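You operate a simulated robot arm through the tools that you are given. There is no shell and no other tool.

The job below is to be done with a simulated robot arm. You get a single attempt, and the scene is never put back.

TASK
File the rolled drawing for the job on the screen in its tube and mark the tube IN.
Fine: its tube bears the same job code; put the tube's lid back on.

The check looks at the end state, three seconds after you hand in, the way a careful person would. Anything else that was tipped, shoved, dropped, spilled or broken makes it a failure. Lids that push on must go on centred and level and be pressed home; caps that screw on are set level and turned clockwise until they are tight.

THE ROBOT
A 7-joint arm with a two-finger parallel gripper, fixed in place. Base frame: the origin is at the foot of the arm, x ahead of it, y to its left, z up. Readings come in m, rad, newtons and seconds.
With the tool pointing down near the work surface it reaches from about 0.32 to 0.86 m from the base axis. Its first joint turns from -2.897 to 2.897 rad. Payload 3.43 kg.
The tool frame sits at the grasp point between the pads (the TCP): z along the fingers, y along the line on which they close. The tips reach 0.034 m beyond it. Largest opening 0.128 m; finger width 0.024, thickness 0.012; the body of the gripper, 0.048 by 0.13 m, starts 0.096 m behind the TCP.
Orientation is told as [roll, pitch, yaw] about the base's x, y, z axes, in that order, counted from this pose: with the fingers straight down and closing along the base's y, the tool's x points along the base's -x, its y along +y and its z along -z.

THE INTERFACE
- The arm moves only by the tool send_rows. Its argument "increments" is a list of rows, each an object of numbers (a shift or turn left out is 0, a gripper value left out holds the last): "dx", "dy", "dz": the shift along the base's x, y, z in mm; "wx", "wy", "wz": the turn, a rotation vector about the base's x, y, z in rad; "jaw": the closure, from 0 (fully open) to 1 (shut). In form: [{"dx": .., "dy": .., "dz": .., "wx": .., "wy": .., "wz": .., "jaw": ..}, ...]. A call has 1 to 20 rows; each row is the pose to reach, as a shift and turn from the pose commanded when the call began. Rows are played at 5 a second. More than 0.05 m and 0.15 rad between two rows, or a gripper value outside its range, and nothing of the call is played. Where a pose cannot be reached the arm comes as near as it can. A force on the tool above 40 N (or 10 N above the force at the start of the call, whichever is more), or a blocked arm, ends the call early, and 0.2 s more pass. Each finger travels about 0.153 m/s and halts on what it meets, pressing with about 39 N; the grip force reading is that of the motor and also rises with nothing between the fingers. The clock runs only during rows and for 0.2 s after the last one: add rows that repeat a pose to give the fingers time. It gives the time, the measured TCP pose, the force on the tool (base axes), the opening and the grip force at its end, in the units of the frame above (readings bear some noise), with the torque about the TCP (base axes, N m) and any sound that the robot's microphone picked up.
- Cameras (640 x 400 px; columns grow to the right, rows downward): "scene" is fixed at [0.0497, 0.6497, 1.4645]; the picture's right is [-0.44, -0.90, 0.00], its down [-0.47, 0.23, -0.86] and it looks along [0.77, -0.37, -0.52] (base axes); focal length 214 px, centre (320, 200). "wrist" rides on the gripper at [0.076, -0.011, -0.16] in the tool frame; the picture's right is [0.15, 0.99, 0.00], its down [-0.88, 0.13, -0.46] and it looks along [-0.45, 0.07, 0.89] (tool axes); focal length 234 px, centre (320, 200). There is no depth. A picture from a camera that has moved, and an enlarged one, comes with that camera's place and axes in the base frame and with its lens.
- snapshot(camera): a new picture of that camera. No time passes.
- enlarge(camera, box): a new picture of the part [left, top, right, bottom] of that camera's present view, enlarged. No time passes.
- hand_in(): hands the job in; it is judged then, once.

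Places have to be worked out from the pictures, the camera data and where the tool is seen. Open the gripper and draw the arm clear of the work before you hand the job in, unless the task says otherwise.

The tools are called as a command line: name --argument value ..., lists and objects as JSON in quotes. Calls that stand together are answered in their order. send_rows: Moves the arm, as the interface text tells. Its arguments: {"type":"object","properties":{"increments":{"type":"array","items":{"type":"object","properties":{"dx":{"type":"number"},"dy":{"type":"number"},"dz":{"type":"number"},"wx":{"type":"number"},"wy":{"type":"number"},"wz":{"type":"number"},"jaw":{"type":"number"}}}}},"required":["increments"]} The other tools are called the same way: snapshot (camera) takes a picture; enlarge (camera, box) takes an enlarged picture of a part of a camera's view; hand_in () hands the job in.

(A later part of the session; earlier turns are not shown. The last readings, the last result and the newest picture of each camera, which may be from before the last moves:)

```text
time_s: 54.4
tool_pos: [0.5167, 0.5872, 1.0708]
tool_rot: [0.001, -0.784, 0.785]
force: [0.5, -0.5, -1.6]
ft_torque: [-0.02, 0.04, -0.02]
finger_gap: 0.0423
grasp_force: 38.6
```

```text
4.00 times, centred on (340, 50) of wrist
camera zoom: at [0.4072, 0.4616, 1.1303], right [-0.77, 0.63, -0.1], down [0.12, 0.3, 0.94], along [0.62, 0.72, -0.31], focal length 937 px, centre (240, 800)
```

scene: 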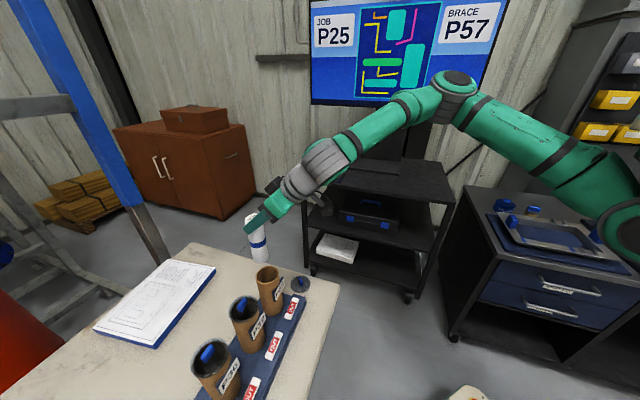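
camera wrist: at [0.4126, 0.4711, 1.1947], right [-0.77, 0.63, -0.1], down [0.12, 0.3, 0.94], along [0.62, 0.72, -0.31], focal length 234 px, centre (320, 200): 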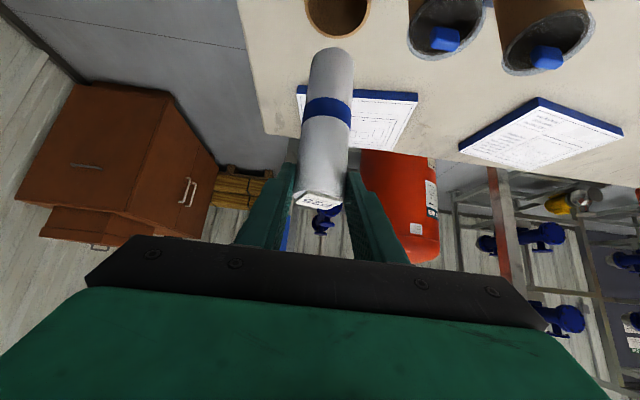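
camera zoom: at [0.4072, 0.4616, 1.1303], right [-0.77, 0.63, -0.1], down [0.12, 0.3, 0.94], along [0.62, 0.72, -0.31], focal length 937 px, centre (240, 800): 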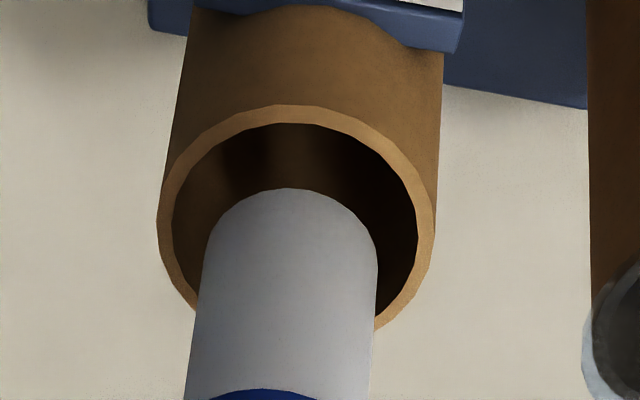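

Now both views agree the roll is within about 3 mm of the tube axis, against about 11 mm of clearance. I'll lower slowly into the tube.

send_rows --increments '[{"dx": 1, "dy": 1, "dz": -6}, {"dx": 1, "dy": 1, "dz": -12}, {"dx": 1, "dy": 1, "dz": -18}, {"dx": 1, "dy": 1, "dz": -24}, {"dx": 1, "dy": 1, "dz": -30}]'

enlarge --camera "scene" --box '[240, 235, 304, 295]'

enlarge --camera "wrist" --box '[240, 0, 440, 125]'

```text
time_s: 55.6
tool_pos: [0.5169, 0.5875, 1.0396]
tool_rot: [0.001, -0.785, 0.784]
force: [0.2, -0.1, -0.6]
ft_torque: [0.01, 0.04, -0.02]
finger_gap: 0.042
grasp_force: 39.2
```

```text
6.67 times, centred on (272, 265) of scene
camera zoom: at [0.0497, 0.6497, 1.4645], right [-0.44, -0.9, 0.0], down [-0.47, 0.23, -0.86], along [0.77, -0.37, -0.52], focal length 1430 px, centre (640, -233)
```

zoom: 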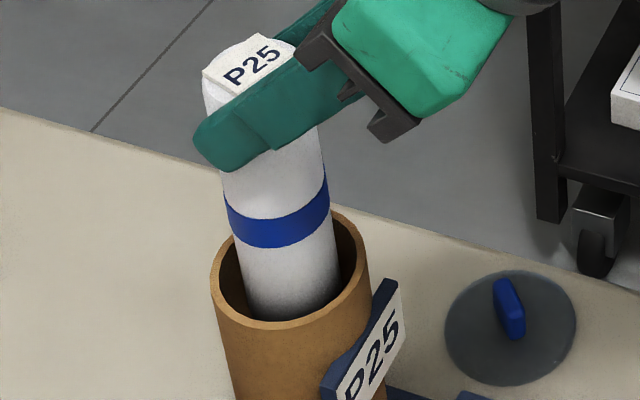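

```text
3.20 times, centred on (340, 62) of wrist
camera zoom: at [0.4081, 0.4624, 1.0998], right [-0.77, 0.63, -0.1], down [0.12, 0.3, 0.94], along [0.62, 0.72, -0.31], focal length 749 px, centre (256, 640)
```

zoom: 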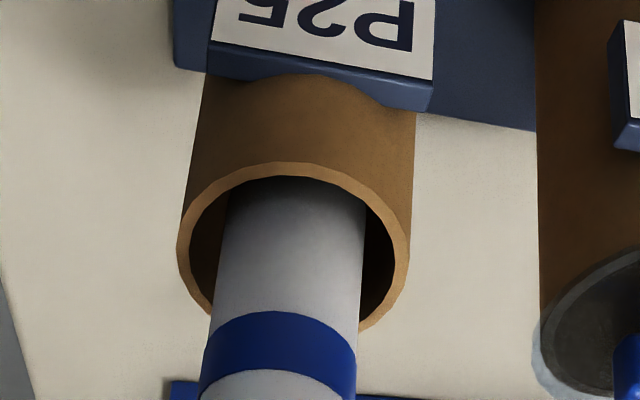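

The roll is sliding in freely. I'll keep lowering in stages and watch the force.

send_rows --increments '[{"dz": -10}, {"dz": -20}, {"dz": -30}, {"dz": -40}, {"dz": -50}, {"dz": -58}, {"dz": -58}]'

enlarge --camera "scene" --box '[240, 235, 304, 295]'

enlarge --camera "wrist" --box '[220, 80, 440, 260]'

```text
time_s: 57.2
tool_pos: [0.5173, 0.5866, 0.9823]
tool_rot: [0.002, -0.784, 0.785]
force: [0.1, 0.8, -1.7]
ft_torque: [0.0, -0.01, 0.02]
finger_gap: 0.0422
grasp_force: 38.7
```

```text
6.67 times, centred on (272, 265) of scene
camera zoom: at [0.0497, 0.6497, 1.4645], right [-0.44, -0.9, 0.0], down [-0.47, 0.23, -0.86], along [0.77, -0.37, -0.52], focal length 1430 px, centre (640, -233)
```

zoom: 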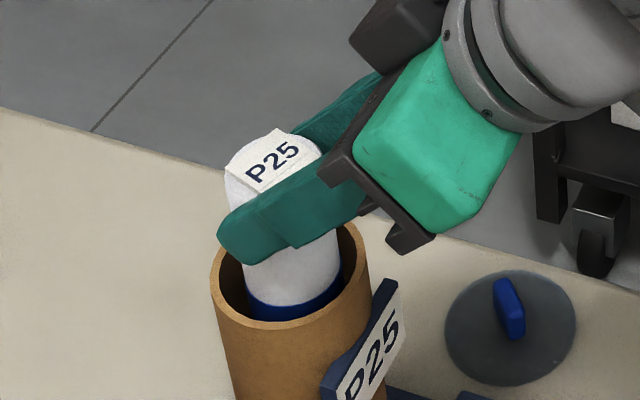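

```text
2.22 times, centred on (330, 170) of wrist
camera zoom: at [0.4077, 0.4616, 1.0424], right [-0.77, 0.63, -0.1], down [0.12, 0.3, 0.94], along [0.62, 0.72, -0.31], focal length 520 px, centre (298, 267)
```

zoom: 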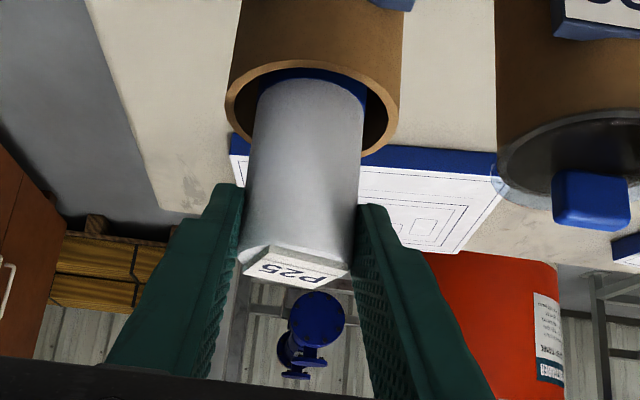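

Tips are still about 30 mm above the rim. I'll lower another 21 mm, check, and then release.

send_rows --increments '[{"dz": -8}, {"dz": -15}, {"dz": -21}, {"dz": -21}]'

enlarge --camera "scene" --box '[240, 235, 304, 295]'

enlarge --camera "wrist" --box '[220, 80, 440, 260]'

```text
time_s: 58.2
tool_pos: [0.5182, 0.5881, 0.9609]
tool_rot: [0.004, -0.788, 0.786]
force: [0.1, 0.1, -1.1]
ft_torque: [-0.01, 0.03, 0.01]
finger_gap: 0.0418
grasp_force: 38.9
```

```text
6.67 times, centred on (272, 265) of scene
camera zoom: at [0.0497, 0.6497, 1.4645], right [-0.44, -0.9, 0.0], down [-0.47, 0.23, -0.86], along [0.77, -0.37, -0.52], focal length 1430 px, centre (640, -233)
```

zoom: 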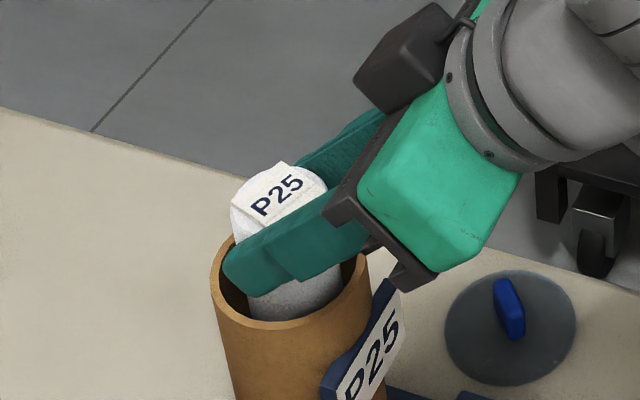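

```text
2.22 times, centred on (330, 170) of wrist
camera zoom: at [0.408, 0.4621, 1.0213], right [-0.77, 0.63, -0.1], down [0.12, 0.3, 0.94], along [0.62, 0.72, -0.31], focal length 520 px, centre (298, 267)
```

zoom: 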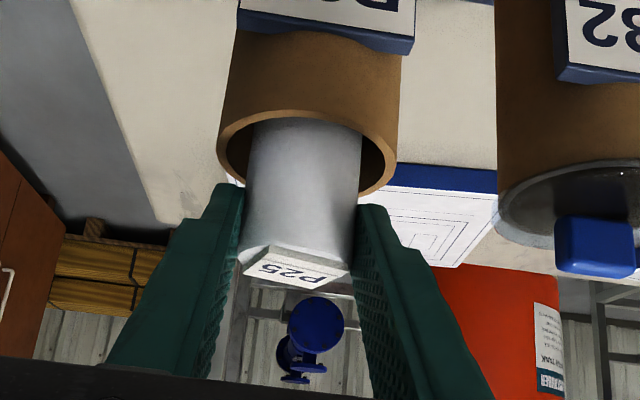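

The tips are just above the rim with the roll well inside the tube. I'll release so the roll slides down the remaining distance.

send_rows --increments '[{"jaw": 0.64}, {"jaw": 0.58}, {"jaw": 0.52}, {"jaw": 0.5}, {"jaw": 0.5}]'

enlarge --camera "scene" --box '[240, 235, 304, 295]'

enlarge --camera "wrist" --box '[220, 80, 440, 260]'

```text
time_s: 59.4
tool_pos: [0.5181, 0.589, 0.961]
tool_rot: [0.001, -0.784, 0.783]
force: [-0.3, 0.2, 0.3]
ft_torque: [0.01, -0.01, -0.01]
finger_gap: 0.0642
grasp_force: 0.0
```

```text
6.67 times, centred on (272, 265) of scene
camera zoom: at [0.0497, 0.6497, 1.4645], right [-0.44, -0.9, 0.0], down [-0.47, 0.23, -0.86], along [0.77, -0.37, -0.52], focal length 1430 px, centre (640, -233)
```

zoom: 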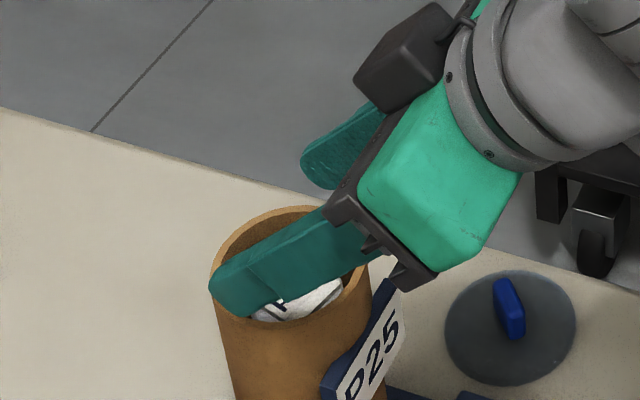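

```text
2.22 times, centred on (330, 170) of wrist
camera zoom: at [0.408, 0.4621, 1.0215], right [-0.77, 0.63, -0.1], down [0.12, 0.3, 0.94], along [0.62, 0.72, -0.31], focal length 520 px, centre (298, 267)
```

zoom: 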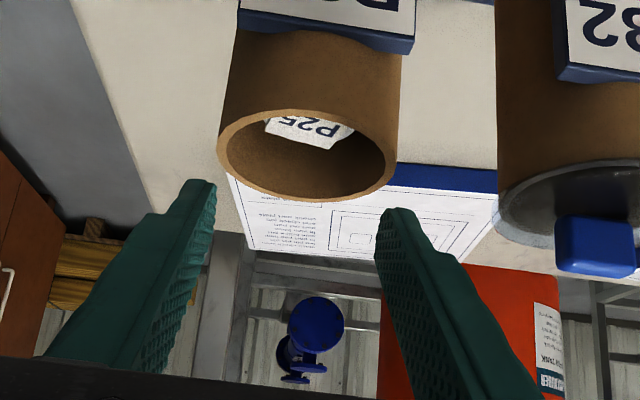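

The roll dropped into the tube. I'll withdraw up and back along the tool axis, then check inside.

send_rows --increments '[{"dx": -5, "dy": -5, "dz": 20}, {"dx": -20, "dy": -20, "dz": 45}, {"dx": -40, "dy": -40, "dz": 75}, {"dx": -60, "dy": -60, "dz": 105}, {"dx": -70, "dy": -70, "dz": 130}, {"dx": -70, "dy": -70, "dz": 130}]'

enlarge --camera "scene" --box '[220, 225, 316, 335]'

snapshot --camera "wrist"

```text
time_s: 60.8
tool_pos: [0.4482, 0.5176, 1.0928]
tool_rot: [0.001, -0.785, 0.783]
force: [-0.3, -0.4, 0.0]
ft_torque: [-0.02, -0.01, -0.01]
finger_gap: 0.064
grasp_force: 0.0
```

```text
3.64 times, centred on (268, 280) of scene
camera zoom: at [0.0497, 0.6497, 1.4645], right [-0.44, -0.9, 0.0], down [-0.47, 0.23, -0.86], along [0.77, -0.37, -0.52], focal length 780 px, centre (509, -91)
```

zoom: 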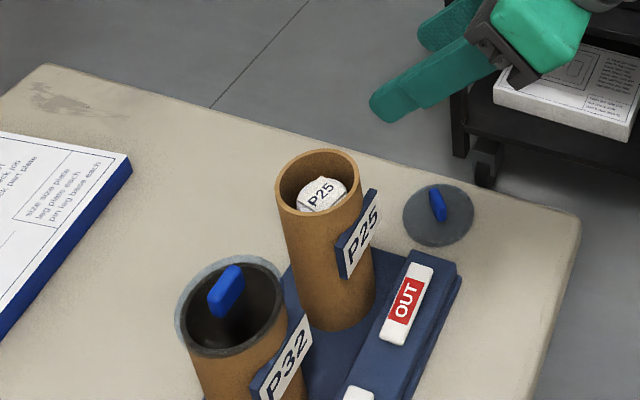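

```text
taken
camera wrist: at [0.3384, 0.3921, 1.1523], right [-0.77, 0.63, -0.1], down [0.12, 0.3, 0.94], along [0.62, 0.72, -0.31], focal length 234 px, centre (320, 200)
```

wrist: 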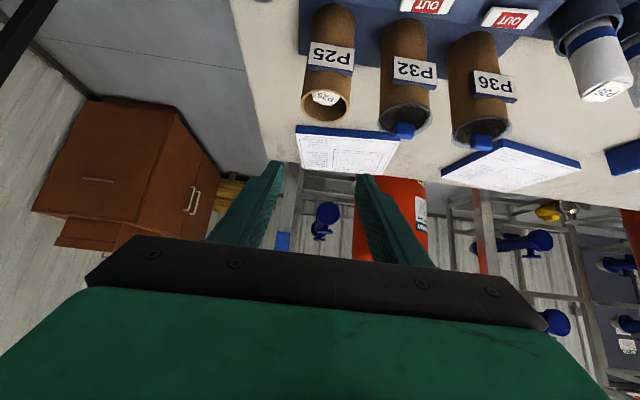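

The roll is in, with its top below the rim. I'll un-tilt the hand, turn to yaw 0 and go back above the lid at (0.581, 0.479).

send_rows --increments '[{"wx": -0.0925, "wy": 0.0925, "jaw": 0.7}, {"wx": -0.185, "wy": 0.185, "jaw": 0.7}, {"wx": -0.2775, "wy": 0.2775, "jaw": 0.7}, {"wx": -0.37, "wy": 0.37, "jaw": 0.7}, {"wx": -0.4625, "wy": 0.4625, "jaw": 0.7}, {"wx": -0.555, "wy": 0.555, "jaw": 0.7}, {"wx": -0.555, "wy": 0.555, "jaw": 0.7}]'

send_rows --increments '[{"dx": 22, "dy": -6, "wz": -0.13}, {"dx": 44, "dy": -13, "wz": -0.26}, {"dx": 66, "dy": -20, "wz": -0.39}, {"dx": 88, "dy": -26, "wz": -0.52}, {"dx": 110, "dy": -32, "dz": -20, "wz": -0.65}, {"dx": 132, "dy": -38.5, "dz": -50, "wz": -0.783}, {"dx": 132, "dy": -38.5, "dz": -90, "wz": -0.783}, {"dx": 132, "dy": -38.5, "dz": -90, "wz": -0.783}]'

enlarge --camera "wrist" --box '[220, 60, 420, 220]'

```text
time_s: 62.4
tool_pos: [0.4473, 0.5188, 1.0919]
tool_rot: [0.0, 0.001, 0.785]
force: [-0.8, 0.2, 0.4]
ft_torque: [-0.02, 0.02, -0.02]
finger_gap: 0.0385
grasp_force: 0.1
```

```text
time_s: 64.2
tool_pos: [0.5789, 0.4799, 0.9997]
tool_rot: [0.001, -0.003, 0.0]
force: [0.5, 0.3, -0.5]
ft_torque: [-0.02, -0.01, 0.0]
finger_gap: 0.0383
grasp_force: 0.1
```

```text
2.50 times, centred on (320, 140) of wrist
camera zoom: at [0.5033, 0.4678, 1.1602], right [-0.15, 0.99, 0.0], down [0.88, 0.13, 0.46], along [0.45, 0.07, -0.89], focal length 585 px, centre (320, 350)
```

zoom: 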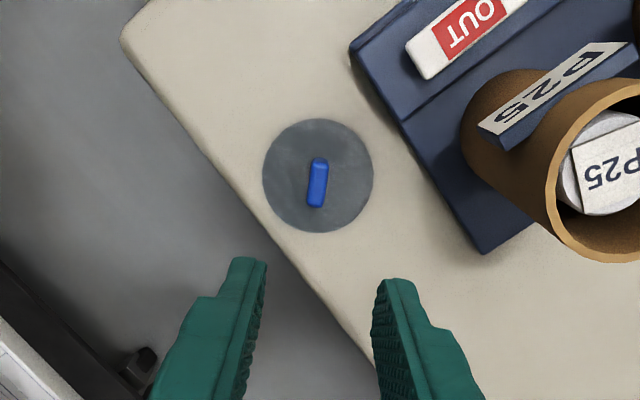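

The lid is where I left it. I'll descend to just above the handle and check alignment.

send_rows --increments '[{"dz": -45}, {"dz": -90}, {"dz": -130}, {"dz": -165}, {"dz": -165}]'

enlarge --camera "wrist" --box '[240, 100, 400, 220]'

```text
time_s: 65.4
tool_pos: [0.5811, 0.481, 0.8374]
tool_rot: [-0.001, 0.001, 0.003]
force: [-0.8, 0.3, 0.5]
ft_torque: [0.01, 0.0, 0.0]
finger_gap: 0.0383
grasp_force: 0.0
```

```text
3.33 times, centred on (320, 160) of wrist
camera zoom: at [0.5054, 0.4682, 0.9966], right [-0.15, 0.99, 0.0], down [0.88, 0.13, 0.46], along [0.45, 0.07, -0.89], focal length 781 px, centre (320, 333)
```

zoom: 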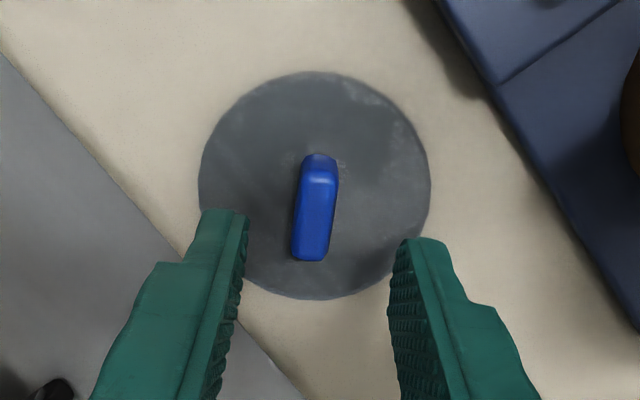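

The handle is at (0.581, 0.479), directly below the TCP, and turned about 3°. I'll descend to z 0.790 with a slight yaw match and close gradually.

send_rows --increments '[{"dz": -15, "wz": 0.03}, {"dz": -30, "wz": 0.03}, {"dz": -42, "wz": 0.03}, {"dz": -47, "wz": 0.03}, {"dz": -47, "wz": 0.03}]'

enlarge --camera "wrist" --box '[240, 100, 400, 220]'

```text
time_s: 66.6
tool_pos: [0.5805, 0.4792, 0.7908]
tool_rot: [0.0, 0.0, 0.031]
force: [-0.4, 0.6, 0.2]
ft_torque: [-0.03, 0.02, -0.01]
finger_gap: 0.0383
grasp_force: 0.1
```

```text
3.33 times, centred on (320, 160) of wrist
camera zoom: at [0.5047, 0.4652, 0.9504], right [-0.18, 0.98, 0.0], down [0.88, 0.16, 0.46], along [0.45, 0.08, -0.89], focal length 781 px, centre (320, 333)
```

zoom: 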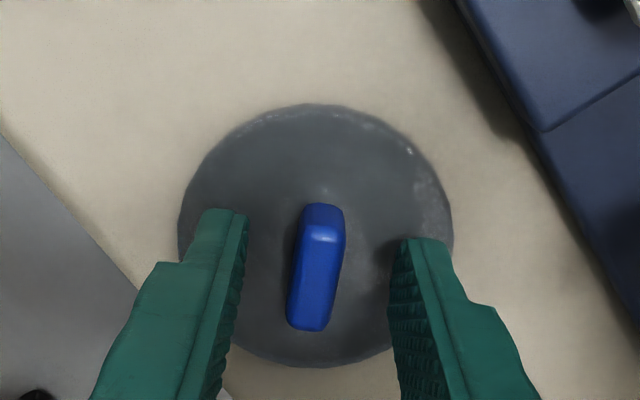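

Well centred. Closing on the handle.

send_rows --increments '[{"jaw": 0.8}, {"jaw": 0.86}, {"jaw": 0.9}, {"jaw": 0.95}, {"jaw": 1.0}, {"jaw": 1.0}]'

send_rows --increments '[{"dz": 5}, {"dz": 15}, {"dz": 30}, {"dz": 60}, {"dz": 100}, {"dz": 140}, {"dz": 140}]'

enlarge --camera "wrist" --box '[240, 100, 400, 220]'

enlarge --camera "scene" --box '[230, 210, 342, 310]'

```text
time_s: 68.0
tool_pos: [0.5799, 0.4787, 0.7909]
tool_rot: [0.0, 0.0, 0.03]
force: [0.8, 0.0, 0.1]
ft_torque: [-0.01, -0.03, 0.0]
finger_gap: 0.0105
grasp_force: 39.1
```

```text
time_s: 69.6
tool_pos: [0.576, 0.4796, 0.9283]
tool_rot: [0.0, 0.0, 0.03]
force: [-0.3, -0.4, -0.1]
ft_torque: [-0.02, 0.01, -0.01]
finger_gap: 0.0105
grasp_force: 39.0
```

```text
3.33 times, centred on (320, 160) of wrist
camera zoom: at [0.5017, 0.4663, 1.0885], right [-0.18, 0.98, 0.0], down [0.88, 0.16, 0.46], along [0.45, 0.08, -0.89], focal length 781 px, centre (320, 333)
```

zoom: 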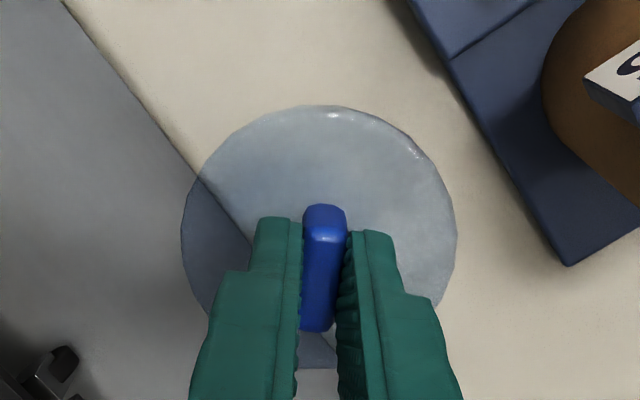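

```text
4.00 times, centred on (286, 260) of scene
camera zoom: at [0.0497, 0.6497, 1.4645], right [-0.44, -0.9, 0.0], down [-0.47, 0.23, -0.86], along [0.77, -0.37, -0.52], focal length 858 px, centre (456, -40)
```

zoom: 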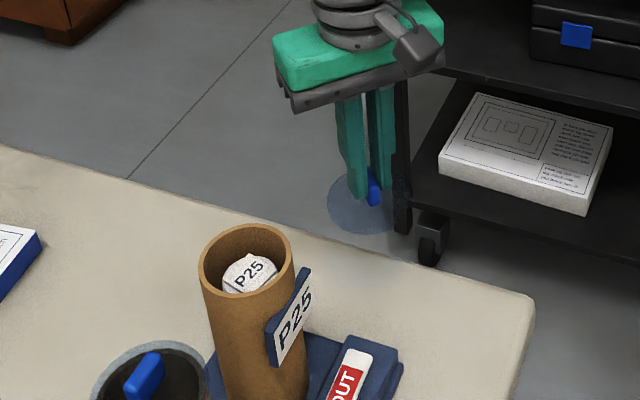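

The lid is held level. I'll raise it, then swing over the tube while yawing back to -45°.

send_rows --increments '[{"dz": 35}, {"dz": 70}, {"dz": 102}, {"dx": -10, "dy": 20, "dz": 102, "wz": -0.13}, {"dx": -20, "dy": 40, "dz": 102, "wz": -0.26}, {"dx": -28, "dy": 60, "dz": 102, "wz": -0.39}, {"dx": -36, "dy": 80, "dz": 102, "wz": -0.52}, {"dx": -42, "dy": 100, "dz": 102, "wz": -0.65}, {"dx": -48, "dy": 121, "dz": 102, "wz": -0.785}, {"dx": -48, "dy": 121, "dz": 102, "wz": -0.785}]'

enlarge --camera "wrist" --box '[230, 90, 422, 230]'

enlarge --camera "scene" --box '[230, 200, 326, 310]'

```text
time_s: 71.8
tool_pos: [0.532, 0.6, 1.0325]
tool_rot: [-0.001, 0.001, -0.758]
force: [0.2, -0.4, 0.2]
ft_torque: [0.03, 0.04, 0.0]
finger_gap: 0.0104
grasp_force: 39.0
```

```text
2.86 times, centred on (326, 160) of wrist
camera zoom: at [0.4699, 0.643, 1.1918], right [0.57, 0.82, 0.0], down [0.73, -0.51, 0.46], along [0.37, -0.26, -0.89], focal length 669 px, centre (303, 314)
```

zoom: 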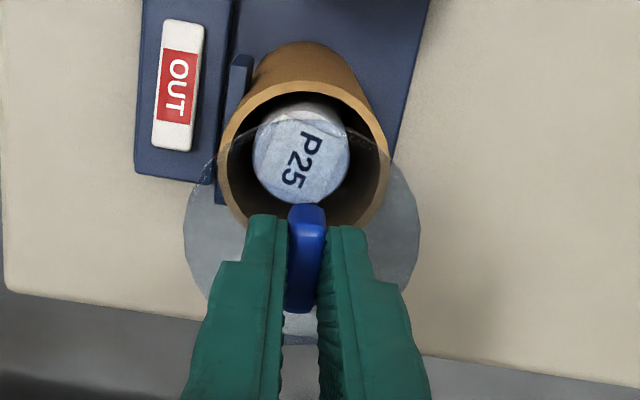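

```text
3.64 times, centred on (278, 255) of scene
camera zoom: at [0.0497, 0.6497, 1.4645], right [-0.44, -0.9, 0.0], down [-0.47, 0.23, -0.86], along [0.77, -0.37, -0.52], focal length 780 px, centre (473, 0)
```

zoom: 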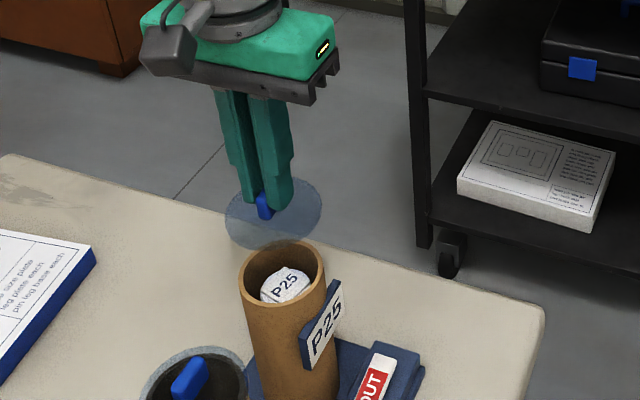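

Both cameras agree the lid centre needs to shift by about (-4.5, +3.2) mm to sit over the tube axis. I'll apply that and lower to about 14 mm above the seat for a fine check.

send_rows --increments '[{"dx": -4.5, "dy": 3.2, "dz": -10}, {"dx": -4.5, "dy": 3.2, "dz": -25}, {"dx": -4.5, "dy": 3.2, "dz": -40}, {"dx": -4.5, "dy": 3.2, "dz": -50}, {"dx": -4.5, "dy": 3.2, "dz": -50}]'

enlarge --camera "wrist" --box '[250, 100, 410, 220]'

enlarge --camera "scene" --box '[240, 240, 304, 300]'

```text
time_s: 73.0
tool_pos: [0.5279, 0.6036, 0.9804]
tool_rot: [0.001, -0.001, -0.753]
force: [0.4, 1.0, 0.8]
ft_torque: [-0.01, -0.01, 0.02]
finger_gap: 0.0104
grasp_force: 38.9
```

```text
3.33 times, centred on (330, 160) of wrist
camera zoom: at [0.4643, 0.6469, 1.1412], right [0.57, 0.82, 0.0], down [0.73, -0.51, 0.46], along [0.37, -0.26, -0.89], focal length 781 px, centre (287, 333)
```

zoom: 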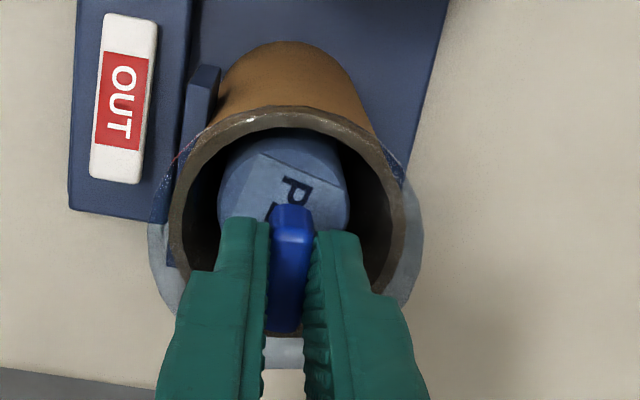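

```text
6.67 times, centred on (272, 270) of scene
camera zoom: at [0.0497, 0.6497, 1.4645], right [-0.44, -0.9, 0.0], down [-0.47, 0.23, -0.86], along [0.77, -0.37, -0.52], focal length 1430 px, centre (640, -267)
```

zoom: 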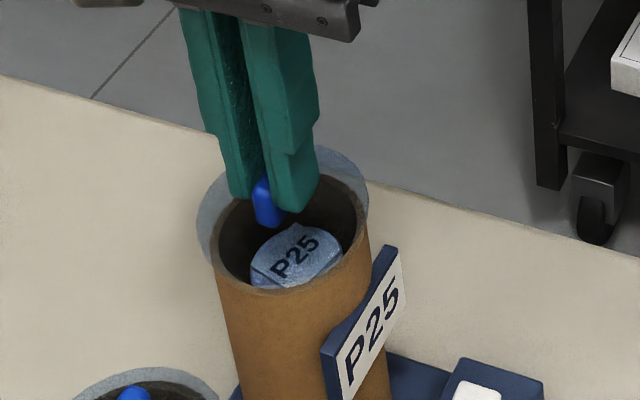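

The lid is now within about 2 mm of centre. I'll nudge (+2, -0.5) mm, lower to about 4 mm above the seat and re-check before pressing.

send_rows --increments '[{"dx": 2, "dy": -0.5, "dz": -3}, {"dx": 2, "dy": -0.5, "dz": -6}, {"dx": 2, "dy": -0.5, "dz": -9}, {"dx": 2, "dy": -0.5, "dz": -9}]'

enlarge --camera "wrist" --box '[250, 100, 410, 220]'

enlarge --camera "scene" --box '[240, 240, 304, 300]'

```text
time_s: 74.0
tool_pos: [0.5283, 0.6029, 0.9719]
tool_rot: [-0.001, 0.0, -0.754]
force: [0.3, -0.2, -0.8]
ft_torque: [-0.05, 0.0, 0.0]
finger_gap: 0.0107
grasp_force: 38.8
```

```text
3.33 times, centred on (330, 160) of wrist
camera zoom: at [0.4656, 0.6466, 1.1327], right [0.57, 0.82, 0.0], down [0.73, -0.51, 0.46], along [0.37, -0.26, -0.89], focal length 781 px, centre (287, 333)
```

zoom: 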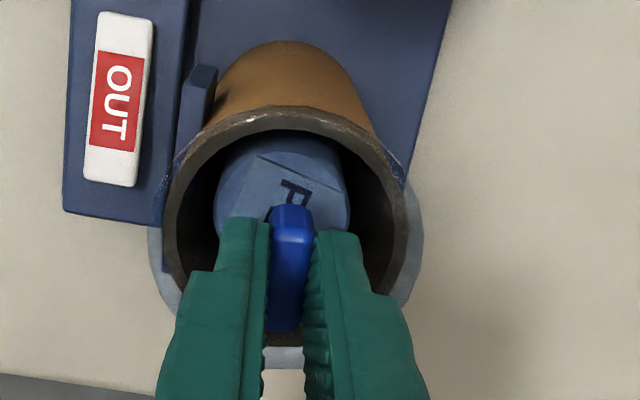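

```text
6.67 times, centred on (272, 270) of scene
camera zoom: at [0.0497, 0.6497, 1.4645], right [-0.44, -0.9, 0.0], down [-0.47, 0.23, -0.86], along [0.77, -0.37, -0.52], focal length 1430 px, centre (640, -267)
```

zoom: 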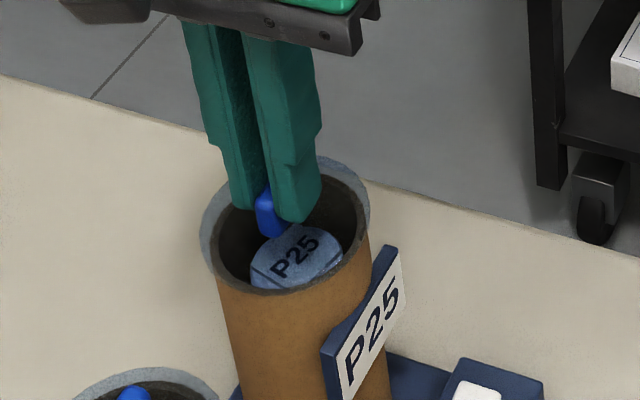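

Lid and rim are concentric within about 1–1.5 mm in both views. I'll lower in 1.5 mm steps and watch the force for seating.

send_rows --increments '[{"dz": -1.5}, {"dz": -3}, {"dz": -4.5}, {"dz": -4.5}]'

enlarge --camera "scene" --box '[240, 240, 304, 300]'

```text
time_s: 75.0
tool_pos: [0.5281, 0.6027, 0.9681]
tool_rot: [-0.002, -0.001, -0.753]
force: [-0.1, 0.5, 0.4]
ft_torque: [-0.05, -0.03, 0.01]
finger_gap: 0.0104
grasp_force: 39.2
```

```text
6.67 times, centred on (272, 270) of scene
camera zoom: at [0.0497, 0.6497, 1.4645], right [-0.44, -0.9, 0.0], down [-0.47, 0.23, -0.86], along [0.77, -0.37, -0.52], focal length 1430 px, centre (640, -267)
```

zoom: 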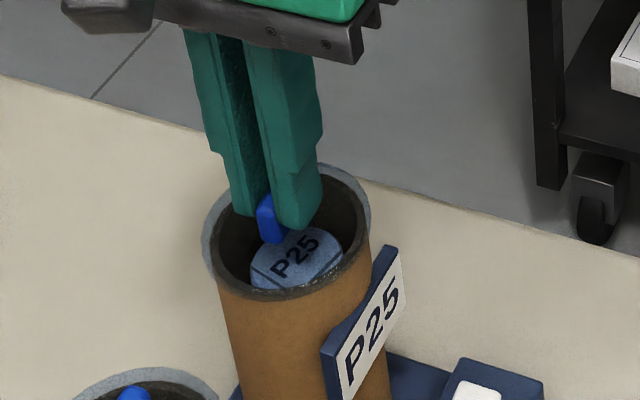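

No contact yet at z 0.968. I'll continue down gently.

send_rows --increments '[{"dz": -1}, {"dz": -2}, {"dz": -3}, {"dz": -3}]'

enlarge --camera "wrist" --box '[250, 100, 410, 220]'

enlarge --camera "scene" --box '[240, 240, 304, 300]'

```text
time_s: 76.0
tool_pos: [0.528, 0.603, 0.9686]
tool_rot: [0.004, 0.001, -0.754]
force: [-4.3, -5.4, 31.3]
ft_torque: [-0.32, 0.08, 0.0]
finger_gap: 0.0104
grasp_force: 39.4
```

```text
3.33 times, centred on (330, 160) of wrist
camera zoom: at [0.4657, 0.6461, 1.1275], right [0.57, 0.82, 0.0], down [0.73, -0.51, 0.46], along [0.38, -0.26, -0.89], focal length 781 px, centre (287, 333)
```

zoom: 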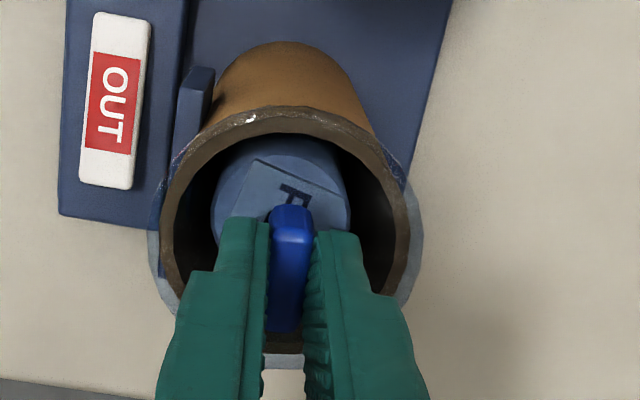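

```text
6.67 times, centred on (272, 270) of scene
camera zoom: at [0.0497, 0.6497, 1.4645], right [-0.44, -0.9, 0.0], down [-0.47, 0.23, -0.86], along [0.77, -0.37, -0.52], focal length 1430 px, centre (640, -267)
```

zoom: 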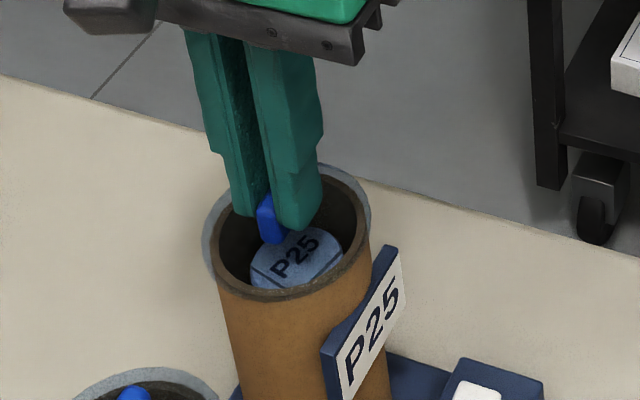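

Contact at 31 N with TCP z 0.9686, which matches the expected seated height, and it looks concentric within about 0.5 mm. I heard no snap yet, so I'll press slightly harder to drive it home.

send_rows --increments '[{"dz": -0.5}, {"dz": -1}, {"dz": -1}]'

```text
time_s: 76.5
tool_pos: [0.5291, 0.6043, 0.9668]
tool_rot: [0.005, 0.003, -0.755]
force: [-0.3, -4.1, 8.7]
ft_torque: [-0.19, -0.19, -0.13]
finger_gap: 0.0104
grasp_force: 38.8
stopped in row 2: the force on the tool passed its limit at 43 N (the readings are from after the stop); the commanded pose is now the measured one
```

The press reached 43 N and stopped with no snap reported. I'll check the lid's level and centring now.

enlarge --camera "wrist" --box '[270, 120, 366, 220]'

enlarge --camera "scene" --box '[248, 250, 296, 290]'

```text
4.00 times, centred on (318, 170) of wrist
camera zoom: at [0.4668, 0.6473, 1.1275], right [0.57, 0.82, 0.0], down [0.73, -0.51, 0.45], along [0.38, -0.26, -0.89], focal length 937 px, centre (328, 320)
```

zoom: 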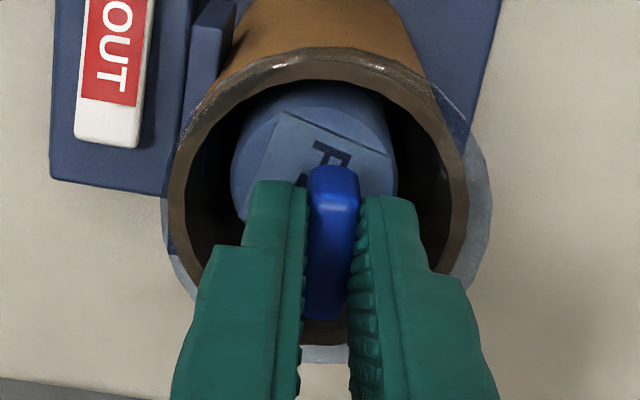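

```text
10.00 times, centred on (272, 270) of scene
camera zoom: at [0.0497, 0.6497, 1.4645], right [-0.44, -0.9, 0.0], down [-0.47, 0.23, -0.86], along [0.77, -0.37, -0.52], focal length 2145 px, centre (800, -500)
```

zoom: 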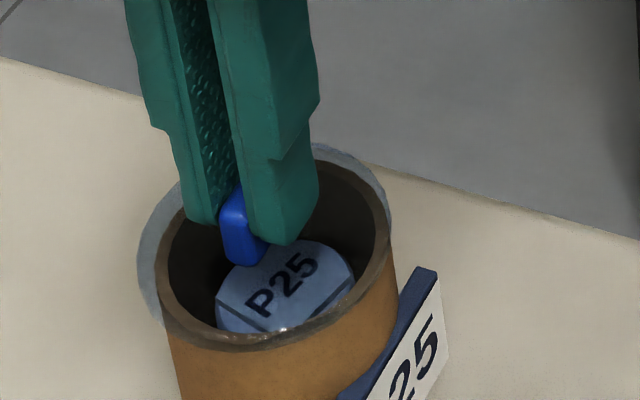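

Under the 43 N press the lid slid about 2 mm toward (+0.57, +0.82). I'll lift 2 mm to free it, re-centre by (-1.2, -1.8) mm, and look again with the same crops I took before removing it.

send_rows --increments '[{"dz": 2}, {"dx": -1.2, "dy": -1.8, "dz": 3}, {"dx": -1.2, "dy": -1.8, "dz": 3}]'

enlarge --camera "wrist" --box '[270, 120, 366, 220]'

enlarge --camera "scene" --box '[235, 230, 331, 300]'

```text
time_s: 77.3
tool_pos: [0.5265, 0.6034, 0.9689]
tool_rot: [0.0, 0.002, -0.751]
force: [0.2, 0.3, -1.1]
ft_torque: [0.01, 0.01, -0.01]
finger_gap: 0.0105
grasp_force: 39.0
```

```text
4.00 times, centred on (318, 170) of wrist
camera zoom: at [0.4641, 0.646, 1.1292], right [0.57, 0.82, 0.0], down [0.73, -0.51, 0.45], along [0.38, -0.26, -0.89], focal length 937 px, centre (328, 320)
```

zoom: 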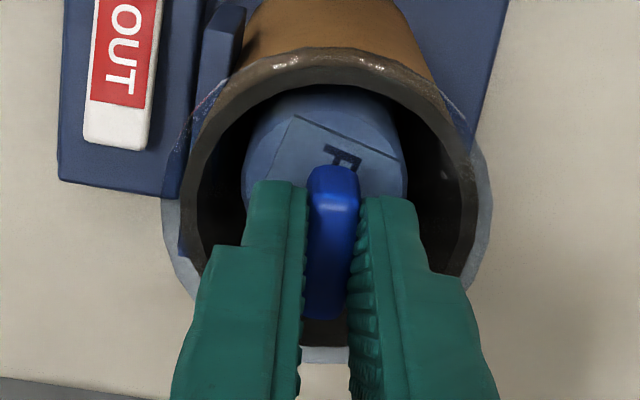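

```text
5.71 times, centred on (283, 265) of scene
camera zoom: at [0.0497, 0.6497, 1.4645], right [-0.44, -0.9, 0.0], down [-0.47, 0.23, -0.86], along [0.77, -0.37, -0.52], focal length 1226 px, centre (531, -171)
```

zoom: 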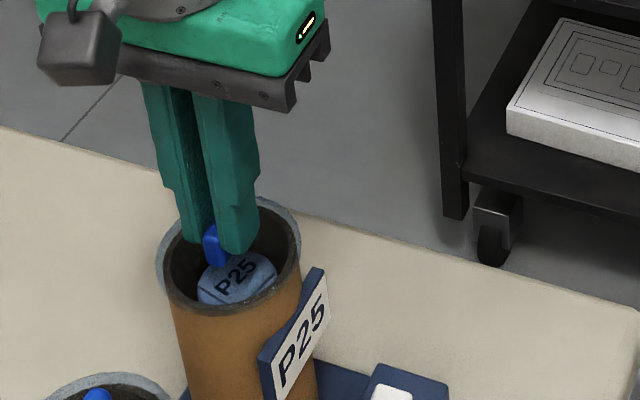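

The lid is now about 1 mm too far left in the wrist view. I'll zoom tighter on the rim's near side to see the lid edge against the tube edge.

enlarge --camera "wrist" --box '[276, 126, 366, 176]'

enlarge --camera "wrist" --box '[270, 165, 366, 220]'

enlarge --camera "scene" --box '[248, 250, 296, 290]'

```text
7.11 times, centred on (321, 151) of wrist
camera zoom: at [0.4641, 0.646, 1.1292], right [0.57, 0.82, 0.0], down [0.73, -0.51, 0.45], along [0.38, -0.26, -0.89], focal length 1665 px, centre (313, 548)
```

zoom: 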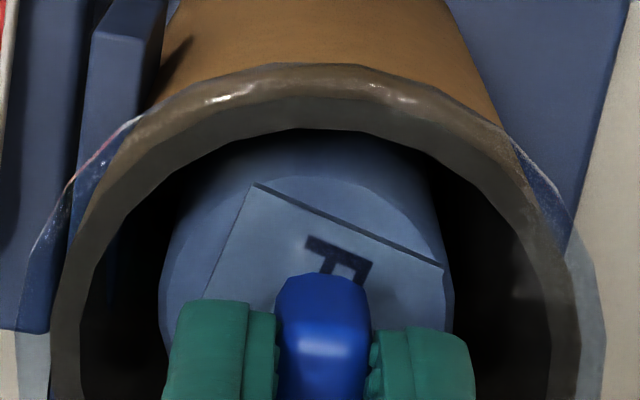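

```text
6.67 times, centred on (318, 192) of wrist
camera zoom: at [0.4641, 0.646, 1.1292], right [0.57, 0.82, 0.0], down [0.73, -0.51, 0.45], along [0.38, -0.26, -0.89], focal length 1561 px, centre (333, 250)
```

zoom: 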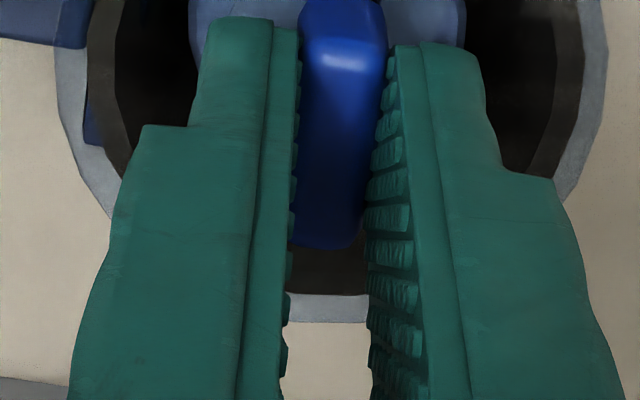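

```text
10.00 times, centred on (272, 270) of scene
camera zoom: at [0.0497, 0.6497, 1.4645], right [-0.44, -0.9, 0.0], down [-0.47, 0.23, -0.86], along [0.77, -0.37, -0.52], focal length 2145 px, centre (800, -500)
```

zoom: 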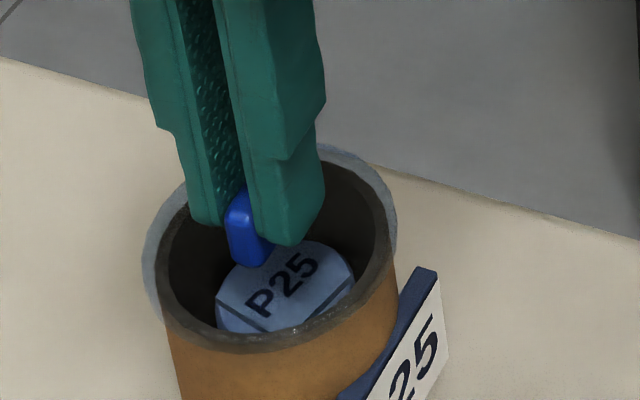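

Comparing rim and lid edges carefully, the lid is about 2 mm off toward (-0.73, +0.68), and the scene camera agrees. I'll shift (+1.9, -1.1) mm and verify again.

send_rows --increments '[{"dx": 1, "dy": -0.6, "dz": 1}, {"dx": 1.9, "dy": -1.1, "dz": 1}, {"dx": 1.9, "dy": -1.1, "dz": 1}]'

enlarge --camera "wrist" --box '[276, 126, 366, 176]'

enlarge --camera "wrist" --box '[270, 165, 366, 220]'

enlarge --camera "scene" --box '[248, 250, 296, 290]'

```text
time_s: 78.1
tool_pos: [0.5286, 0.6006, 0.9701]
tool_rot: [0.0, 0.003, -0.753]
force: [-0.5, -0.2, -0.3]
ft_torque: [-0.01, -0.01, 0.02]
finger_gap: 0.0105
grasp_force: 39.2
```

```text
7.11 times, centred on (321, 151) of wrist
camera zoom: at [0.4667, 0.6442, 1.1301], right [0.57, 0.82, 0.0], down [0.73, -0.51, 0.46], along [0.38, -0.26, -0.89], focal length 1665 px, centre (313, 548)
```

zoom: 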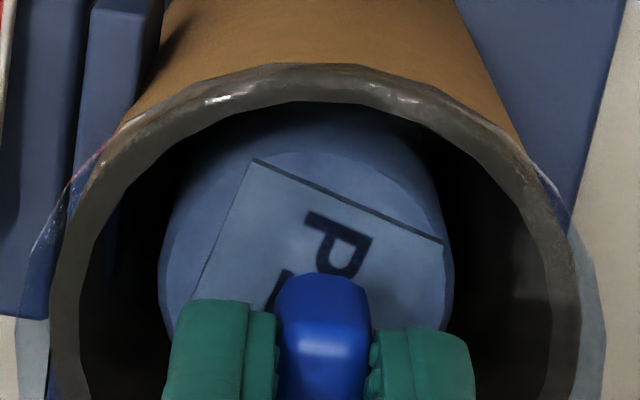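

```text
6.67 times, centred on (318, 192) of wrist
camera zoom: at [0.4667, 0.6442, 1.1301], right [0.57, 0.82, 0.0], down [0.73, -0.51, 0.46], along [0.38, -0.26, -0.89], focal length 1561 px, centre (333, 250)
```

zoom: 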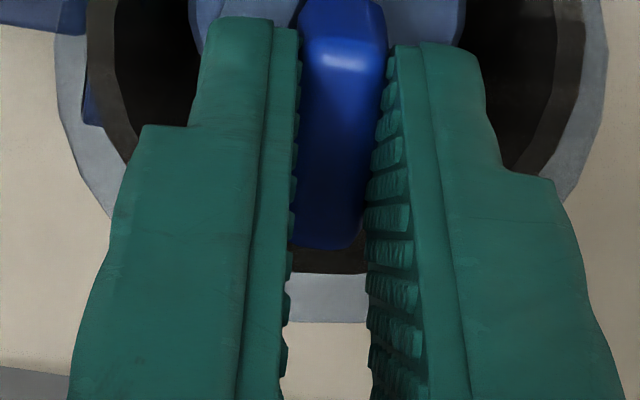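

```text
10.00 times, centred on (272, 270) of scene
camera zoom: at [0.0497, 0.6497, 1.4645], right [-0.44, -0.9, 0.0], down [-0.47, 0.23, -0.86], along [0.77, -0.37, -0.52], focal length 2145 px, centre (800, -500)
```

zoom: 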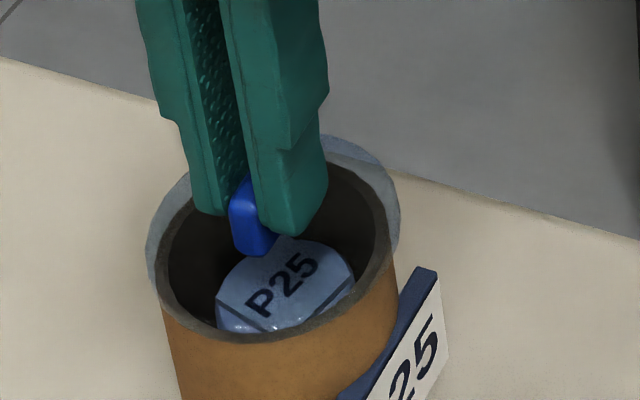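

The lid is centred within about 0.6 mm, slightly biased against the drift I saw when pressing. Pressing down again in 1 mm steps.

send_rows --increments '[{"dz": -1}, {"dz": -2}, {"dz": -3}, {"dz": -4}, {"dz": -5}, {"dz": -5.5}, {"dz": -5.5}]'

enlarge --camera "wrist" --box '[276, 126, 366, 176]'

enlarge --camera "wrist" --box '[270, 165, 366, 220]'

enlarge --camera "scene" --box '[248, 250, 296, 290]'

```text
time_s: 79.8
tool_pos: [0.5308, 0.6035, 0.9674]
tool_rot: [0.005, 0.001, -0.754]
force: [-0.1, 0.6, 10.3]
ft_torque: [-0.08, -0.06, -0.01]
finger_gap: 0.0102
grasp_force: 38.9
stopped in row 7: the force on the tool passed its limit at 41 N (the readings are from after the stop); the commanded pose is now the measured one
```

```text
7.11 times, centred on (321, 151) of wrist
camera zoom: at [0.4675, 0.6454, 1.1274], right [0.57, 0.82, 0.01], down [0.73, -0.51, 0.45], along [0.38, -0.25, -0.89], focal length 1665 px, centre (313, 548)
```

zoom: 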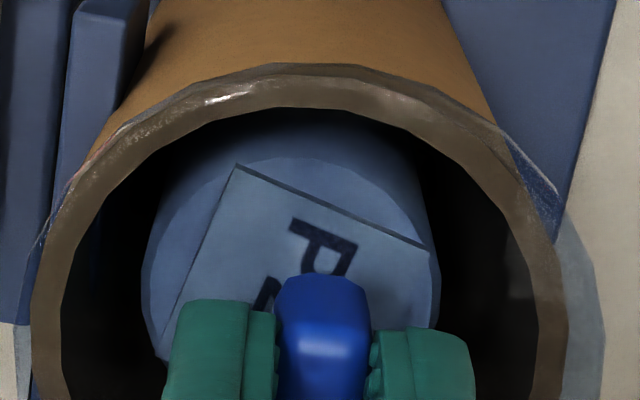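

```text
6.67 times, centred on (318, 192) of wrist
camera zoom: at [0.4675, 0.6454, 1.1274], right [0.57, 0.82, 0.01], down [0.73, -0.51, 0.45], along [0.38, -0.25, -0.89], focal length 1561 px, centre (333, 250)
```

zoom: 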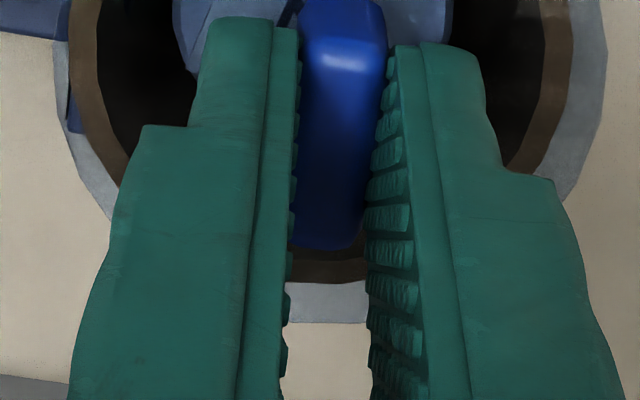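

```text
10.00 times, centred on (272, 270) of scene
camera zoom: at [0.0497, 0.6497, 1.4645], right [-0.44, -0.9, 0.0], down [-0.47, 0.23, -0.86], along [0.77, -0.37, -0.52], focal length 2145 px, centre (800, -500)
```

zoom: 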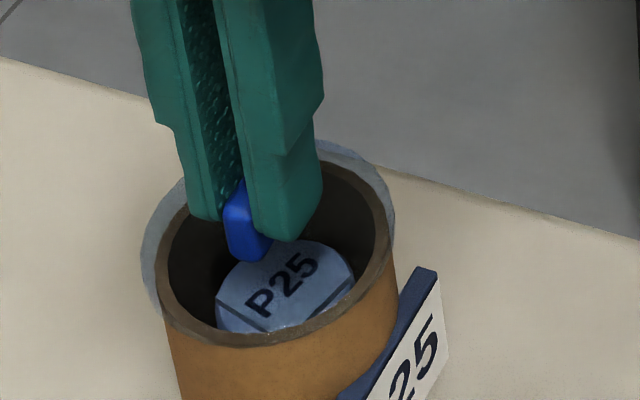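

Pressing makes the arm drift about 1.9 mm along +(0.68, 0.73), so the lid is again about 1.3 mm off, with no snap. I'll lift slightly, re-centre, and press again while feeding in an opposite lateral shift to cancel the drift.

send_rows --increments '[{"dz": 2}, {"dx": -0.9, "dy": -0.95, "dz": 2}, {"dx": -0.9, "dy": -0.95, "dz": 1}, {"dx": -0.95, "dy": -1.0, "dz": 0}, {"dx": -1.2, "dy": -1.3, "dz": -1}, {"dx": -1.5, "dy": -1.6, "dz": -1.8}, {"dx": -1.6, "dy": -1.7, "dz": -2.2}, {"dx": -1.6, "dy": -1.7, "dz": -2.2}]'

enlarge --camera "wrist" --box '[270, 165, 366, 220]'

enlarge --camera "scene" --box '[248, 250, 296, 290]'

```text
time_s: 81.7
tool_pos: [0.5309, 0.6023, 0.9663]
tool_rot: [0.008, 0.001, -0.756]
force: [-0.9, 1.6, 6.3]
ft_torque: [-0.15, 0.11, -0.02]
finger_gap: 0.0106
grasp_force: 38.7
stopped in row 8: the force on the tool passed its limit at 43 N (the readings are from after the stop); the commanded pose is now the measured one
```

```text
6.67 times, centred on (318, 192) of wrist
camera zoom: at [0.4679, 0.6444, 1.1273], right [0.57, 0.82, 0.01], down [0.73, -0.51, 0.45], along [0.38, -0.25, -0.89], focal length 1561 px, centre (333, 250)
```

zoom: 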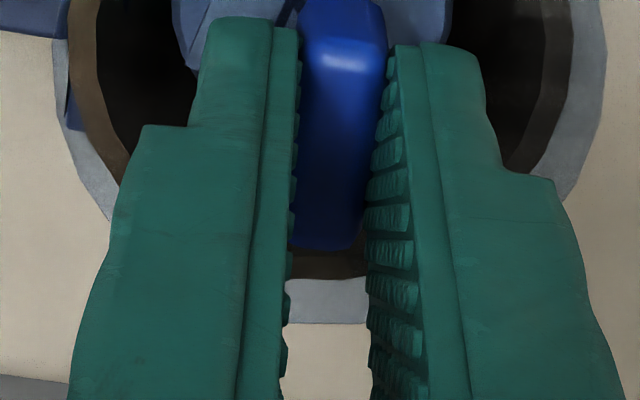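

```text
10.00 times, centred on (272, 270) of scene
camera zoom: at [0.0497, 0.6497, 1.4645], right [-0.44, -0.9, 0.0], down [-0.47, 0.23, -0.86], along [0.77, -0.37, -0.52], focal length 2145 px, centre (800, -500)
```

zoom: 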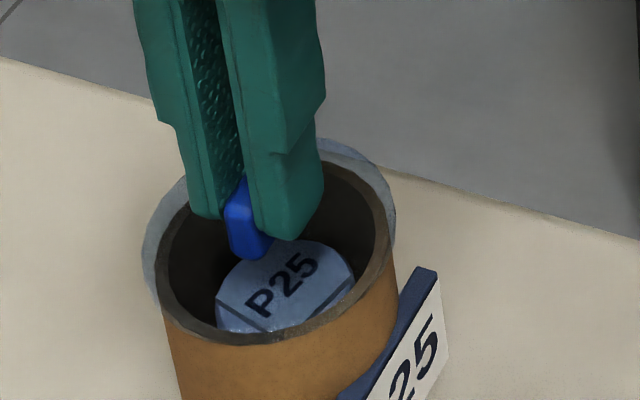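

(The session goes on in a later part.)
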